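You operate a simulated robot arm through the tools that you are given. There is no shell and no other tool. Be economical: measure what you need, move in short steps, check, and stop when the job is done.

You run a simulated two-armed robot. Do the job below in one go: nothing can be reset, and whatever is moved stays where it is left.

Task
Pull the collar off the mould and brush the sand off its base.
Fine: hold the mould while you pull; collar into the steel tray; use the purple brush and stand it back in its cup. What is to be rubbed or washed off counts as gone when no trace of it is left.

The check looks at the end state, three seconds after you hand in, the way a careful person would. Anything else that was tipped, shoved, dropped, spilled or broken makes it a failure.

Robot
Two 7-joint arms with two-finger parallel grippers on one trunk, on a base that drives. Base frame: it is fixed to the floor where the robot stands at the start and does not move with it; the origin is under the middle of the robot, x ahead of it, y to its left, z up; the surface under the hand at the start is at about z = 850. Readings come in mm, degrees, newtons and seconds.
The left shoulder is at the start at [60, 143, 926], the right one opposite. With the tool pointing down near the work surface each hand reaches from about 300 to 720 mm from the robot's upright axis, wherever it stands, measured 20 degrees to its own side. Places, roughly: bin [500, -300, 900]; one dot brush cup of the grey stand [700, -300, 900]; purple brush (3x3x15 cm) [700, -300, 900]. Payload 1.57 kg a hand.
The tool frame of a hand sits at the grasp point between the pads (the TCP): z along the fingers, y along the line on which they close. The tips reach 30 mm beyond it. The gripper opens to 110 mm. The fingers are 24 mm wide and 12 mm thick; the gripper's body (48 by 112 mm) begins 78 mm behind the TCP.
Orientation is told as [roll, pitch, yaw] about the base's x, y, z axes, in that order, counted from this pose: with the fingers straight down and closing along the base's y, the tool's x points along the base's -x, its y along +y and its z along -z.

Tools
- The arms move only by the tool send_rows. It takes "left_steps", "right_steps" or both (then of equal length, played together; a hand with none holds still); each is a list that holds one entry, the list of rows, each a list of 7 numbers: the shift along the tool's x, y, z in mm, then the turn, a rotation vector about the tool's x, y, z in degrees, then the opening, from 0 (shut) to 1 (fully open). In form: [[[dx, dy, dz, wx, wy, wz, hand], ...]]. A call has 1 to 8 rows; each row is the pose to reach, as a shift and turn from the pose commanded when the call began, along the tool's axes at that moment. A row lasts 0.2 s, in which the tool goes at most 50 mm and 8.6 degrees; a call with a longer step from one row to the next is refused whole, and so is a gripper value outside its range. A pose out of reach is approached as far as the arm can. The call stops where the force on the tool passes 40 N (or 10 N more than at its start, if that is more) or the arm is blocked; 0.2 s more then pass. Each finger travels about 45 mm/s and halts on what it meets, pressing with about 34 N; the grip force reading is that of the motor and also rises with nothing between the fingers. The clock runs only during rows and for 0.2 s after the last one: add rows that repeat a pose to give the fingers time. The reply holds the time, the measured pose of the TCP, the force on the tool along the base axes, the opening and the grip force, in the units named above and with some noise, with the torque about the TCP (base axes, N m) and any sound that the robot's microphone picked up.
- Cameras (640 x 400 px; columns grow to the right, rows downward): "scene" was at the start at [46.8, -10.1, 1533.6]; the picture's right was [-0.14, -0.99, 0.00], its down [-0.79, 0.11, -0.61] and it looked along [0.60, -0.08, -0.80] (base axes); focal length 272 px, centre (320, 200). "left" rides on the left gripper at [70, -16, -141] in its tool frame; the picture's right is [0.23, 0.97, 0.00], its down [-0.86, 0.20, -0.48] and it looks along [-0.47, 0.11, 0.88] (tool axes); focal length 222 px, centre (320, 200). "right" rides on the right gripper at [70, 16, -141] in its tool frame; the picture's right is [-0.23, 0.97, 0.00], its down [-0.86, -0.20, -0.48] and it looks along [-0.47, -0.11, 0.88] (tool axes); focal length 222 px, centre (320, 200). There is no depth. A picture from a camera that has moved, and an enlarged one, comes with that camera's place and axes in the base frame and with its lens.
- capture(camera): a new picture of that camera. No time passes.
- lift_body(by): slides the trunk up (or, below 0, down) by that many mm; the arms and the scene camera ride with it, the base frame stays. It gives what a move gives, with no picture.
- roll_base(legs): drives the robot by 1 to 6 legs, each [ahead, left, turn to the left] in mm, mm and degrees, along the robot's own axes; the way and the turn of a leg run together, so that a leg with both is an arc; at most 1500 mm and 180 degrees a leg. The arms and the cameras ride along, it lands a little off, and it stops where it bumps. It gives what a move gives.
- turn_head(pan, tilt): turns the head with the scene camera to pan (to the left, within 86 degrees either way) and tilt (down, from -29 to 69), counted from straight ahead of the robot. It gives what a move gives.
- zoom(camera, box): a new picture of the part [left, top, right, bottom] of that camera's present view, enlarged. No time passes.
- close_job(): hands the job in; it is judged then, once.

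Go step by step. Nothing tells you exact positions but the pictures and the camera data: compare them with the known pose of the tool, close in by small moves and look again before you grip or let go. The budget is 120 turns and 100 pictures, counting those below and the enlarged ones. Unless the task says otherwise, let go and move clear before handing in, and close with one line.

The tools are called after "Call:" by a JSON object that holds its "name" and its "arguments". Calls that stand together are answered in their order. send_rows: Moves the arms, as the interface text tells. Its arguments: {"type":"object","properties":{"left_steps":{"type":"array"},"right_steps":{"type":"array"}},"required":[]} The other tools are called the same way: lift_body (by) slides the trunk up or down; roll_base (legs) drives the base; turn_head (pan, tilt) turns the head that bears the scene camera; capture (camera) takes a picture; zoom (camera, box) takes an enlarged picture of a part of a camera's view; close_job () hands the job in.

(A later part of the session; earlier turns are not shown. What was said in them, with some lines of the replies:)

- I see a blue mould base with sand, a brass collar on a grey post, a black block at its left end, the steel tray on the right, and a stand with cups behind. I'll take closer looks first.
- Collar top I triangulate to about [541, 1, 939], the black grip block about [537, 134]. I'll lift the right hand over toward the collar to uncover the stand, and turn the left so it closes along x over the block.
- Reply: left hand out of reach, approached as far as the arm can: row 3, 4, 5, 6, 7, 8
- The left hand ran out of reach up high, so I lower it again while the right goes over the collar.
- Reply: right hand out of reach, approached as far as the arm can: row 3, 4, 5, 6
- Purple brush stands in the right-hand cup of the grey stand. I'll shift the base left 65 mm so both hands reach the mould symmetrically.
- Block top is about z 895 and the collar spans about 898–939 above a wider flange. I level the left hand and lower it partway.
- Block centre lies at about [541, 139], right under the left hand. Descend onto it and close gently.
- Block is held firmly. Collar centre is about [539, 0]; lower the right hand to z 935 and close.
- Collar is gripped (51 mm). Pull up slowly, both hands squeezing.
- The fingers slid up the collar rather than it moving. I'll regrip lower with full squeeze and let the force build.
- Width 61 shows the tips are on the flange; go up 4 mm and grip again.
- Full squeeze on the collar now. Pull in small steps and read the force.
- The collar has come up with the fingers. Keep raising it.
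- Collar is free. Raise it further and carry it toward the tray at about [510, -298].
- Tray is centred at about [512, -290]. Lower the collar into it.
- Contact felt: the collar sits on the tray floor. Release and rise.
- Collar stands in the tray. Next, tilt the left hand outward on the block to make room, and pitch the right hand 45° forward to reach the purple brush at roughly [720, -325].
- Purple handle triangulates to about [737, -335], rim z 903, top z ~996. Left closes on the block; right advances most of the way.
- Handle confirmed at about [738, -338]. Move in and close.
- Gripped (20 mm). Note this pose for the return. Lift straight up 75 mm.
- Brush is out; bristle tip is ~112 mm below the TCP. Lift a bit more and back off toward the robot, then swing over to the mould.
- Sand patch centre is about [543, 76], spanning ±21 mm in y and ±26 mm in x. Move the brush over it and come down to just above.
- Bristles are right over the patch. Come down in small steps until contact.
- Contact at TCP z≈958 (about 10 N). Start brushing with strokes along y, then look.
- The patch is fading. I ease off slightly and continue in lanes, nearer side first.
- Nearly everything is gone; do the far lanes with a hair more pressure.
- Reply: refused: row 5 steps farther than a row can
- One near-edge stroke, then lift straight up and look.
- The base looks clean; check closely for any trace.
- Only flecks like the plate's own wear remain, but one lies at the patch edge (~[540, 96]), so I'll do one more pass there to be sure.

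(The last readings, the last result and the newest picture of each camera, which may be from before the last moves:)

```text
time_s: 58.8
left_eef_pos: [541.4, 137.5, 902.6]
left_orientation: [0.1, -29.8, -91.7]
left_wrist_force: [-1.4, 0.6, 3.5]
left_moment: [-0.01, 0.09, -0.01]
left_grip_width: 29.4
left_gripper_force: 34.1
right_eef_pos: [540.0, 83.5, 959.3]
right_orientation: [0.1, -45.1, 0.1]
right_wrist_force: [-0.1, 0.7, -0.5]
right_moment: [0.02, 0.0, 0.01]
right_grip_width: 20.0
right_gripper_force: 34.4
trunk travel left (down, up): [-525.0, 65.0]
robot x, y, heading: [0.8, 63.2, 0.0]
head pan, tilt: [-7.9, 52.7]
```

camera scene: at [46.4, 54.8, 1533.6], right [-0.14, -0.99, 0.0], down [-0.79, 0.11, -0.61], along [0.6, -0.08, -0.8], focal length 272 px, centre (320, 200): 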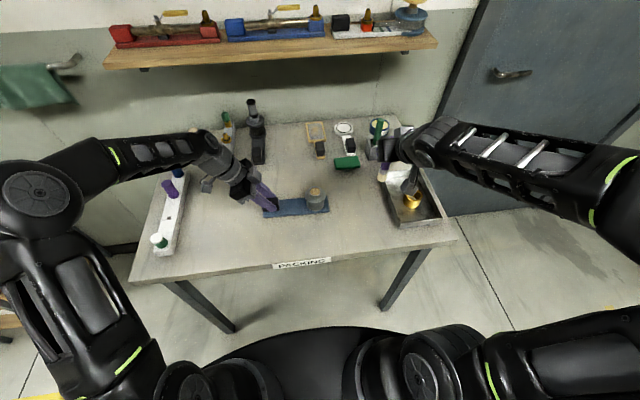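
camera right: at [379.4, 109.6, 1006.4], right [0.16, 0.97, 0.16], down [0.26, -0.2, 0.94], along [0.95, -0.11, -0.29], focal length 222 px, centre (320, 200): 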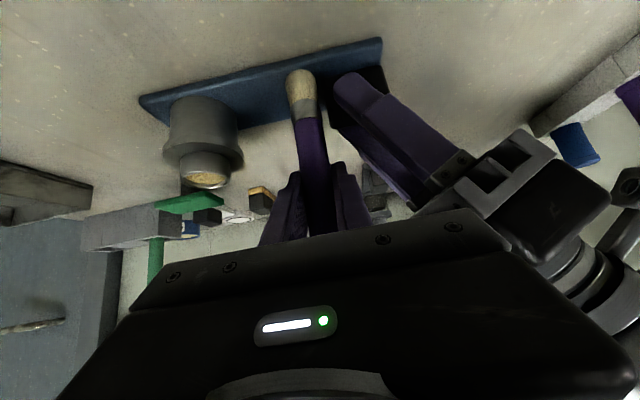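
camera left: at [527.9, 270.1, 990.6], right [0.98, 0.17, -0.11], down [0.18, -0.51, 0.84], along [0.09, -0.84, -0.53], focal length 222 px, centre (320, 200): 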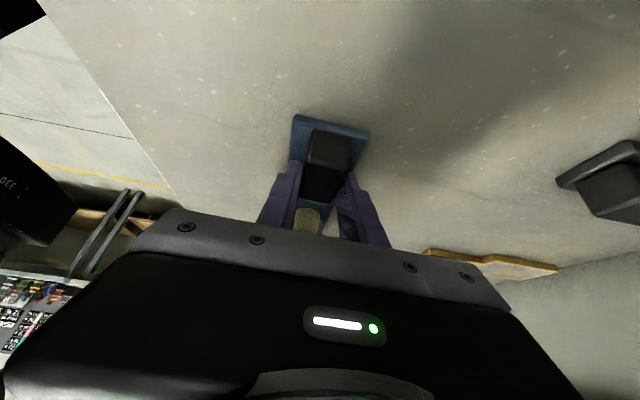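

Call:
{"name": "send_rows", "arguments": {"right_steps": [[[1.6, 4, 1.6, 0, 0, 0, 0], [1.6, 10, 1.6, 0, 0, 0, 0], [10, 10, -7, 0, 0, 0, 0], [16, 8, -13, 0, 0, 0, 0], [9, 8, -6, 0, 0, 0, 0], [1.6, 8, 1.6, 0, 0, 0, 0], [-6, 6, 9, 0, 0, 0, 0], [-12, 2, 15, 0, 0, 0, 0]]]}}

Call:
{"name": "send_rows", "arguments": {"right_steps": [[[0, -12, 0, 0, 0, 0, 0], [0, -26, 0, 0, 0, 0, 0], [7, -26, -7, 0, 0, 0, 0], [7, -12, -7, 0, 0, 0, 0], [-14, -12, -28, 0, 0, 0, 0], [-42, -12, -56, 0, 0, 0, 0], [-70, -12, -84, 0, 0, 0, 0], [-70, -60, -84, 0, 0, 0, 0]]]}}

Call:
{"name": "send_rows", "arguments": {"right_steps": [[[0, -48, 0, 0, 0, 0, 0], [0, -96, 0, 0, 0, 0, 0], [0, -144, 0, 0, 0, 0, 0], [0, -192, 0, 0, 0, 0, 0], [0, -240, 0, 0, 0, 0, 0], [0, -288, 0, 0, 0, 0, 0], [0, -336, 0, 0, 0, 0, 0], [0, -360, 0, 0, 0, 0, 0]]]}}

Call:
{"name": "zoom", "arguments": {"camera": "scene", "box": [275, 195, 315, 220]}}

```text
time_s: 60.6
left_eef_pos: [541.0, 137.0, 901.3]
left_orientation: [0.1, -29.8, -91.8]
left_wrist_force: [6.3, -0.4, -1.6]
left_moment: [0.21, 0.05, 0.27]
left_grip_width: 29.9
left_gripper_force: 33.5
right_eef_pos: [558.5, 86.1, 956.1]
right_orientation: [0.0, -45.1, 0.0]
right_wrist_force: [-4.5, 3.9, 7.7]
right_moment: [0.36, 0.52, -0.05]
right_grip_width: 20.4
right_gripper_force: 34.0
trunk travel left (down, up): [-525.0, 65.0]
robot x, y, heading: [-1.4, 61.7, 0.1]
head pan, tilt: [-7.9, 52.7]
```

```text
time_s: 62.4
left_eef_pos: [541.9, 137.8, 903.0]
left_orientation: [0.2, -29.8, -91.8]
left_wrist_force: [-0.4, -1.8, 0.0]
left_moment: [-0.43, -0.13, 0.03]
left_grip_width: 29.6
left_gripper_force: 34.3
right_eef_pos: [546.6, 25.4, 1065.3]
right_orientation: [0.1, -45.1, -0.1]
right_wrist_force: [-0.8, 1.1, -0.6]
right_moment: [-0.01, -0.01, 0.01]
right_grip_width: 20.2
right_gripper_force: 34.3
trunk travel left (down, up): [-525.0, 65.0]
robot x, y, heading: [-2.3, 66.4, -0.2]
head pan, tilt: [-7.9, 52.7]
```

```text
time_s: 64.2
left_eef_pos: [541.8, 138.3, 902.7]
left_orientation: [0.1, -29.7, -91.8]
left_wrist_force: [0.6, 0.0, 3.1]
left_moment: [0.28, 0.04, 0.1]
left_grip_width: 29.6
left_gripper_force: 34.1
right_eef_pos: [548.0, -332.4, 1067.9]
right_orientation: [0.2, -45.2, -0.1]
right_wrist_force: [-1.0, -0.4, -1.4]
right_moment: [0.0, -0.03, -0.01]
right_grip_width: 20.7
right_gripper_force: 34.0
trunk travel left (down, up): [-525.0, 65.0]
robot x, y, heading: [1.7, 65.2, -0.1]
head pan, tilt: [-7.9, 52.7]
```

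```text
16.00 times, centred on (295, 208) of scene
camera zoom: at [46.5, 54.7, 1533.6], right [-0.14, -0.99, 0.0], down [-0.79, 0.11, -0.61], along [0.6, -0.08, -0.8], focal length 4344 px, centre (720, 80)
```

zoom: 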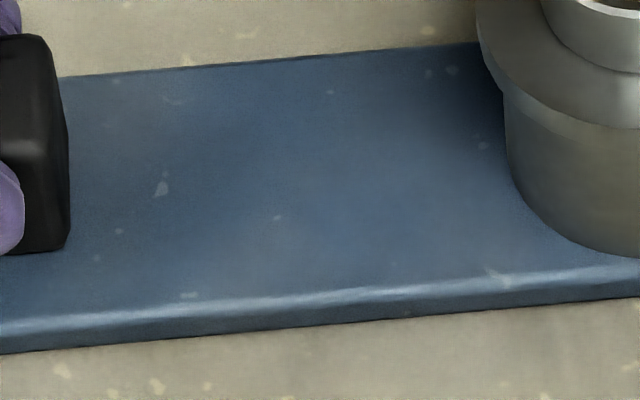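

Unchanged flecks, so they are plate texture: the base is clean. Take the brush back over its cup.

Call:
{"name": "send_rows", "arguments": {"right_steps": [[[-26, -2, 28, 0, 0, 0, 0], [-52, -4, 56, 0, 0, 0, 0], [-78, -6, 84, 0, 0, 0, 0], [-104, -6, 112, 0, 0, 0, 0], [-128, -6, 139, 0, 0, 0, 0], [-128, -6, 139, 0, 0, 0, 0]]]}}

Call:
{"name": "capture", "arguments": {"camera": "right"}}

Call:
{"name": "zoom", "arguments": {"camera": "scene", "box": [350, 100, 450, 170]}}

```text
time_s: 65.6
left_eef_pos: [541.7, 137.3, 901.6]
left_orientation: [0.1, -29.9, -91.6]
left_wrist_force: [0.7, 0.6, 3.8]
left_moment: [0.2, 0.21, 0.1]
left_grip_width: 29.6
left_gripper_force: 33.7
right_eef_pos: [737.9, -338.7, 1058.4]
right_orientation: [0.2, -45.0, -0.1]
right_wrist_force: [-1.0, 0.4, -1.2]
right_moment: [0.01, -0.06, 0.01]
right_grip_width: 20.2
right_gripper_force: 34.4
trunk travel left (down, up): [-525.0, 65.0]
robot x, y, heading: [0.1, 62.7, 0.0]
head pan, tilt: [-7.9, 52.7]
```

```text
31 pictures are left
camera right: at [588.3, -322.6, 1107.7], right [0.16, 0.97, 0.16], down [0.26, -0.2, 0.94], along [0.95, -0.11, -0.29], focal length 222 px, centre (320, 200)
```

right: 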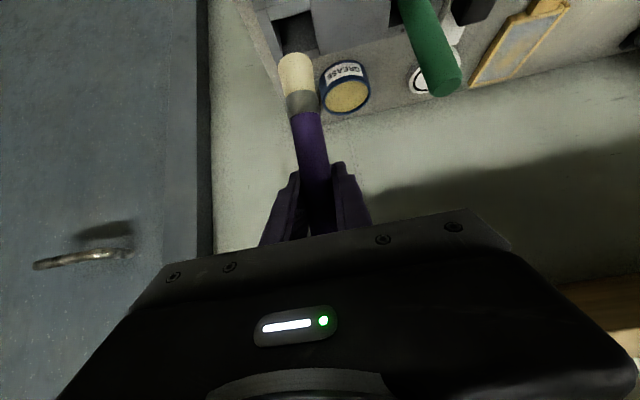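

```text
5.71 times, centred on (400, 135) of scene
camera zoom: at [46.8, 54.6, 1533.6], right [-0.14, -0.99, 0.0], down [-0.79, 0.11, -0.61], along [0.6, -0.08, -0.8], focal length 1551 px, centre (-137, 571)
```

zoom: 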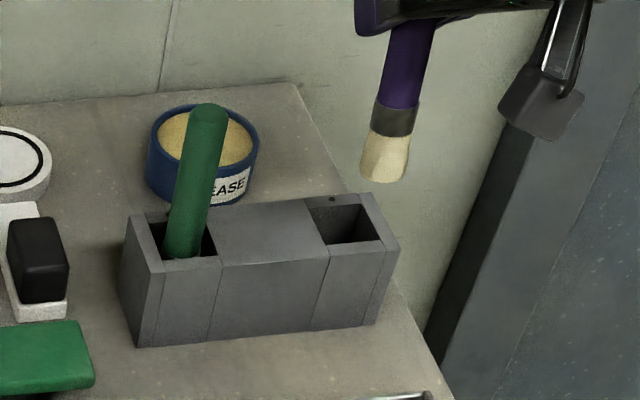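

The brush has swivelled about 8° in the grip (tip toward the robot), so I pitch the hand to bring it upright and check over the cup.

Call:
{"name": "send_rows", "arguments": {"right_steps": [[[0, 0, 0, 0, -4, 0, 0], [-1.4, 0, 1.4, 0, -7.6, 0, 0], [-1.4, 0, 1.4, 0, -7.6, 0, 0]]]}}

Call:
{"name": "capture", "arguments": {"camera": "right"}}

Call:
{"name": "zoom", "arguments": {"camera": "scene", "box": [350, 100, 450, 170]}}

```text
time_s: 66.4
left_eef_pos: [541.7, 137.4, 902.2]
left_orientation: [0.1, -29.8, -91.7]
left_wrist_force: [1.0, 0.0, 3.0]
left_moment: [-0.13, 0.05, 0.14]
left_grip_width: 29.5
left_gripper_force: 33.8
right_eef_pos: [738.4, -339.1, 1058.4]
right_orientation: [0.1, -52.8, 0.0]
right_wrist_force: [0.2, 0.4, -0.1]
right_moment: [0.0, 0.02, 0.01]
right_grip_width: 20.4
right_gripper_force: 34.2
trunk travel left (down, up): [-525.0, 65.0]
robot x, y, heading: [-0.0, 61.4, 0.1]
head pan, tilt: [-7.9, 52.7]
```

```text
29 pictures are left
camera right: at [584.3, -323.2, 1087.6], right [0.14, 0.97, 0.18], down [0.14, -0.2, 0.97], along [0.98, -0.11, -0.16], focal length 222 px, centre (320, 200)
```

right: 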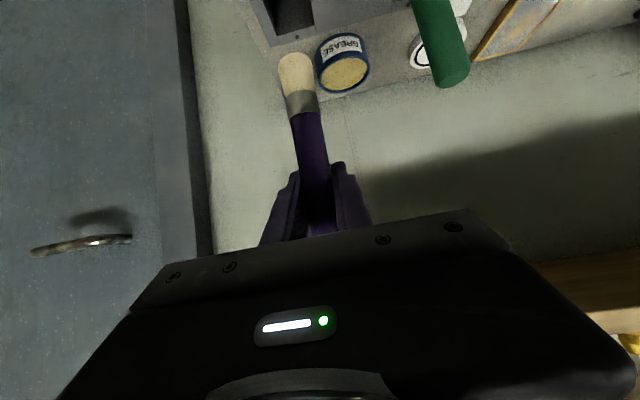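

```text
5.71 times, centred on (400, 135) of scene
camera zoom: at [46.8, 54.6, 1533.6], right [-0.14, -0.99, 0.0], down [-0.79, 0.11, -0.61], along [0.6, -0.08, -0.8], focal length 1551 px, centre (-137, 571)
```

zoom: 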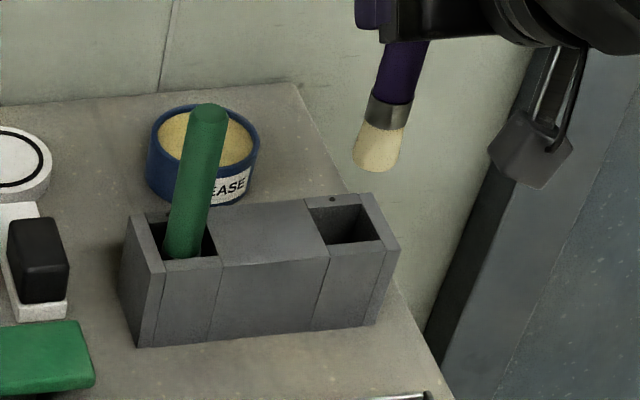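

Now upright with tip at about [735, -339]. Lower to just above the rim and verify.

Call:
{"name": "send_rows", "arguments": {"right_steps": [[[8, 0, 9, 0, 0, 0, 0], [18, 0, 17, 0, 0, 0, 0], [28, 0, 25, 0, 0, 0, 0], [30, 0, 26.5, 0, 0, 0, 0], [30, 0, 26.5, 0, 0, 0, 0]]]}}

Call:
{"name": "zoom", "arguments": {"camera": "right", "box": [230, 0, 390, 120]}}

Call:
{"name": "zoom", "arguments": {"camera": "scene", "box": [370, 110, 430, 160]}}

```text
time_s: 67.6
left_eef_pos: [541.5, 138.4, 902.1]
left_orientation: [0.1, -29.8, -91.7]
left_wrist_force: [2.0, -0.9, 3.7]
left_moment: [-0.16, 0.03, 0.06]
left_grip_width: 29.5
left_gripper_force: 34.1
right_eef_pos: [743.6, -337.8, 1018.5]
right_orientation: [0.0, -52.6, 0.0]
right_wrist_force: [-0.2, 0.8, -1.0]
right_moment: [-0.03, -0.04, 0.01]
right_grip_width: 20.5
right_gripper_force: 33.6
trunk travel left (down, up): [-525.0, 65.0]
robot x, y, heading: [0.8, 64.2, 0.3]
head pan, tilt: [-7.9, 52.7]
```

```text
3.33 times, centred on (310, 60) of right
camera zoom: at [587.5, -322.2, 1047.2], right [0.14, 0.97, 0.18], down [0.14, -0.2, 0.97], along [0.98, -0.11, -0.16], focal length 740 px, centre (353, 667)
```

zoom: 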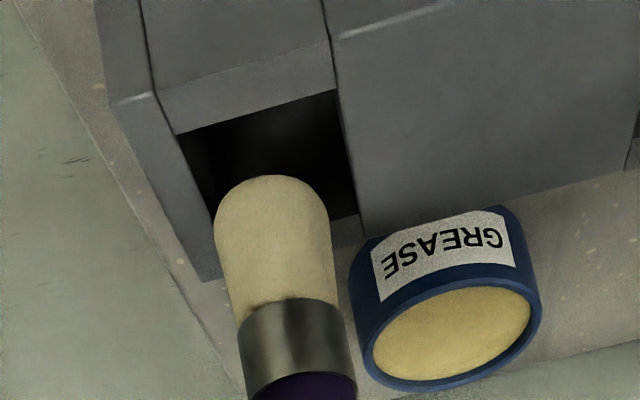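

```text
8.00 times, centred on (400, 135) of scene
camera zoom: at [46.7, 54.7, 1533.6], right [-0.14, -0.99, 0.0], down [-0.79, 0.11, -0.61], along [0.6, -0.08, -0.8], focal length 2172 px, centre (-320, 720)
```

zoom: 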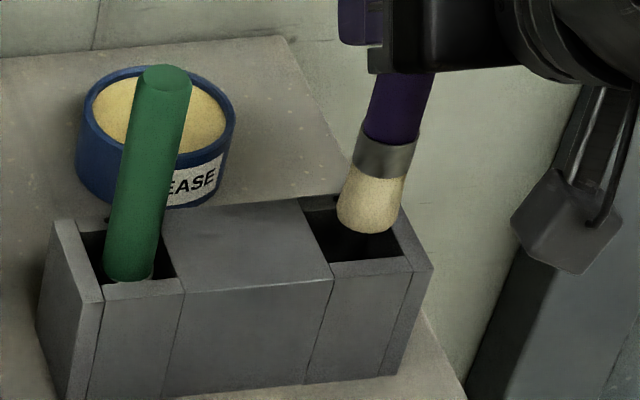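

Cup opening spans x 722–760, y −354…−318; the brush tip at ~[740, −338] is centred. Lower it in.

Call:
{"name": "send_rows", "arguments": {"right_steps": [[[8, 0.5, 6, 0, 0, 0, 0], [18, 1, 13.5, 0, 0, 0, 0], [28, 1, 21, 0, 0, 0, 0], [36, 1, 27, 0, 0, 0, 0], [40, 1, 30, 0, 0, 0, 0], [40, 1, 30, 0, 0, 0, 0]]]}}

Call:
{"name": "zoom", "arguments": {"camera": "scene", "box": [370, 110, 430, 160]}}

```text
time_s: 69.0
left_eef_pos: [541.2, 137.9, 901.6]
left_orientation: [0.0, -29.7, -91.7]
left_wrist_force: [1.5, -0.3, 4.3]
left_moment: [0.01, 0.02, 0.01]
left_grip_width: 29.6
left_gripper_force: 34.1
right_eef_pos: [742.5, -337.5, 967.4]
right_orientation: [0.1, -52.6, 0.0]
right_wrist_force: [0.3, 0.4, -1.3]
right_moment: [-0.04, -0.01, 0.0]
right_grip_width: 20.5
right_gripper_force: 34.0
trunk travel left (down, up): [-525.0, 65.0]
robot x, y, heading: [-0.4, 62.0, 0.2]
head pan, tilt: [-7.9, 52.7]
```

```text
8.00 times, centred on (400, 135) of scene
camera zoom: at [46.7, 54.6, 1533.6], right [-0.14, -0.99, 0.0], down [-0.79, 0.11, -0.61], along [0.6, -0.08, -0.8], focal length 2172 px, centre (-320, 720)
```

zoom: 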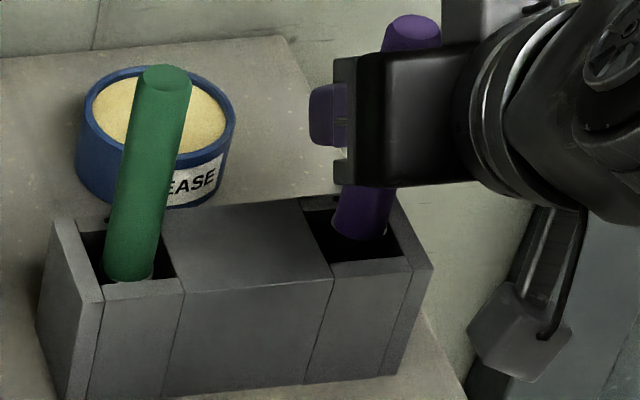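

Inside the cup. Feel for the floor in small steps.

Call:
{"name": "send_rows", "arguments": {"right_steps": [[[1.6, 0, 1.2, 0, 0, 0, 0], [3.2, 0, 2.4, 0, 0, 0, 0], [4.8, 0, 3.6, 0, 0, 0, 0], [6.4, 0, 4.8, 0, 0, 0, 0], [6.4, 0, 4.8, 0, 0, 0, 0]]]}}

```text
time_s: 70.2
left_eef_pos: [541.6, 136.8, 903.1]
left_orientation: [0.0, -29.7, -91.8]
left_wrist_force: [1.4, 0.4, 3.5]
left_moment: [0.01, 0.05, 0.04]
left_grip_width: 29.5
left_gripper_force: 34.0
right_eef_pos: [742.3, -336.9, 959.7]
right_orientation: [0.1, -52.6, 0.1]
right_wrist_force: [0.0, -0.6, 0.0]
right_moment: [-0.08, 0.0, -0.01]
right_grip_width: 20.4
right_gripper_force: 33.3
trunk travel left (down, up): [-525.0, 65.0]
robot x, y, heading: [2.0, 64.4, 0.2]
head pan, tilt: [-7.9, 52.7]
```

Call:
{"name": "send_rows", "arguments": {"right_steps": [[[0.8, 0, 0.6, 0, 0, 0, 0], [1.6, 0, 1.2, 0, 0, 0, 0], [2.4, 0, 1.8, 0, 0, 0, 0], [3.2, 0, 2.4, 0, 0, 0, 0], [4, 0, 3, 0, 0, 0, 0], [4, 0, 3, 0, 0, 0, 0]]]}}

```text
time_s: 71.6
left_eef_pos: [539.4, 138.9, 902.3]
left_orientation: [0.1, -29.8, -91.7]
left_wrist_force: [0.9, -0.4, -0.2]
left_moment: [0.35, -0.01, 0.01]
left_grip_width: 30.0
left_gripper_force: 34.1
right_eef_pos: [741.3, -338.2, 960.4]
right_orientation: [-0.2, -53.2, 0.1]
right_wrist_force: [0.5, 0.7, 20.8]
right_moment: [0.26, -0.2, 0.11]
right_grip_width: 19.9
right_gripper_force: 33.8
trunk travel left (down, up): [-525.0, 65.0]
robot x, y, heading: [1.1, 61.9, 0.0]
head pan, tilt: [-7.9, 52.7]
```

Floor reached. Ease off, open, and retreat along the fingers.

Call:
{"name": "send_rows", "arguments": {"right_steps": [[[-2.4, 0, -1.8, 0, 0, 0, 0], [-2.4, 0, -1.8, 0, 0, 0, 0.3], [-2.4, 0, -1.8, 0, 0, 0, 0.5], [-2.4, 0, -1.8, 0, 0, 0, 0.65], [-2.4, 0, -1.8, 0, 0, 0, 0.65], [-2.4, 0, -1.8, 0, 0, 0, 0.65]]]}}

Call:
{"name": "capture", "arguments": {"camera": "right"}}

```text
time_s: 73.0
left_eef_pos: [542.0, 138.4, 901.6]
left_orientation: [0.2, -29.8, -91.7]
left_wrist_force: [1.3, -0.9, 1.9]
left_moment: [-0.17, 0.0, 0.16]
left_grip_width: 29.8
left_gripper_force: 34.2
right_eef_pos: [741.6, -336.8, 957.9]
right_orientation: [0.1, -52.6, 0.0]
right_wrist_force: [-0.2, 0.5, 0.2]
right_moment: [0.03, 0.01, -0.01]
right_grip_width: 71.7
right_gripper_force: 0.1
trunk travel left (down, up): [-525.0, 65.0]
robot x, y, heading: [-0.9, 68.0, 0.0]
head pan, tilt: [-7.9, 52.7]
```

```text
24 pictures are left
camera right: at [587.2, -322.0, 987.5], right [0.14, 0.97, 0.18], down [0.14, -0.2, 0.97], along [0.98, -0.11, -0.16], focal length 222 px, centre (320, 200)
```

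right: 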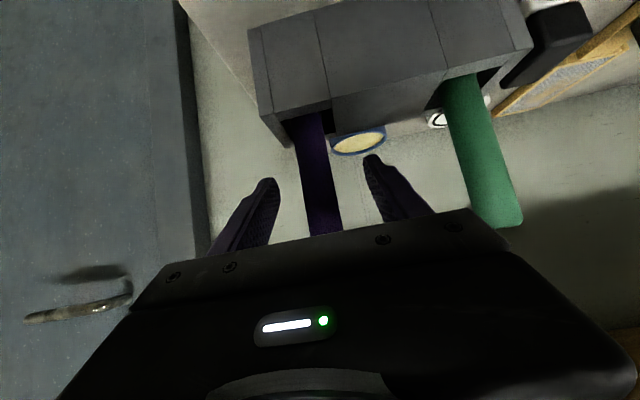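

Brush is standing free. Retreat the right hand, and release the block with the left and back away.

Call:
{"name": "send_rows", "arguments": {"left_steps": [[[0, 0, 0, 0, 0, 0, 0.3], [0, 0, 0, 0, 0, 0, 0.5], [0, 0, 0, 0, 0, 0, 0.5], [0, 0, -15, 0, 0, 0, 0.5], [0, 0, -50, 0, 0, 0, 0.5], [0, 0, -85, 0, 0, 0, 0.5], [0, 0, -120, 0, 0, 0, 0.5]]], "right_steps": [[[0, 0, -10, 0, 0, 0, 0.65], [0, 0, -25, 0, 0, 0, 0.65], [0, 0, -45, 0, 0, 0, 0.65], [0, 0, -75, 0, 0, 0, 0.65], [0, 0, -110, 0, 0, 0, 0.65], [0, 0, -145, 0, 0, 0, 0.65], [0, 0, -180, 0, 0, 0, 0.65]]]}}

Call:
{"name": "capture", "arguments": {"camera": "scene"}}

Call:
{"name": "zoom", "arguments": {"camera": "scene", "box": [250, 165, 340, 225]}}

Call:
{"name": "zoom", "arguments": {"camera": "scene", "box": [350, 100, 460, 230]}}

```text
time_s: 74.6
left_eef_pos: [541.0, 199.9, 1007.1]
left_orientation: [0.1, -29.9, -91.7]
left_wrist_force: [0.6, 0.6, -0.2]
left_moment: [-0.01, -0.02, 0.02]
left_grip_width: 54.9
left_gripper_force: 0.1
right_eef_pos: [596.7, -337.4, 1067.5]
right_orientation: [0.0, -52.6, 0.1]
right_wrist_force: [0.5, 0.6, 0.5]
right_moment: [-0.01, 0.0, -0.04]
right_grip_width: 71.6
right_gripper_force: 0.0
trunk travel left (down, up): [-525.0, 65.0]
robot x, y, heading: [-1.2, 62.7, 0.1]
head pan, tilt: [-7.9, 52.7]
```

```text
23 pictures are left
camera scene: at [45.6, 55.5, 1533.6], right [-0.14, -0.99, 0.0], down [-0.79, 0.11, -0.61], along [0.6, -0.08, -0.79], focal length 272 px, centre (320, 200)
```

scene: 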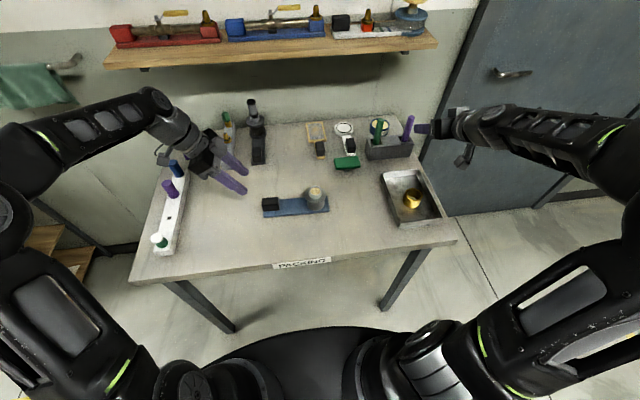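

```text
6.67 times, centred on (295, 195) of scene
camera zoom: at [45.6, 55.5, 1533.6], right [-0.14, -0.99, 0.0], down [-0.79, 0.11, -0.61], along [0.6, -0.08, -0.79], focal length 1810 px, centre (487, 233)
```

zoom: 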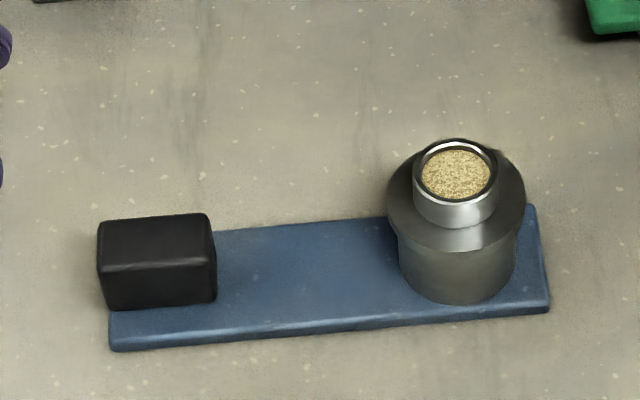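

```text
3.08 times, centred on (405, 165) of scene
camera zoom: at [45.6, 55.5, 1533.6], right [-0.14, -0.99, 0.0], down [-0.79, 0.11, -0.61], along [0.6, -0.08, -0.79], focal length 835 px, centre (58, 308)
```

zoom: 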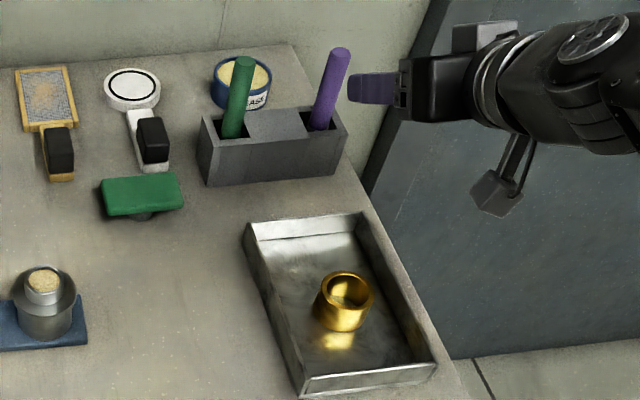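

The collar is in the tray, the base is clean, the purple brush is upright in its cup and both hands are clear, so I'm handing in.

Call:
{"name": "close_job", "arguments": {}}

```text
The job is handed in.
```

I pulled the collar off while holding the mould and set it in the steel tray, brushed the sand off the base until no trace showed, and stood the purple brush back in its cup.
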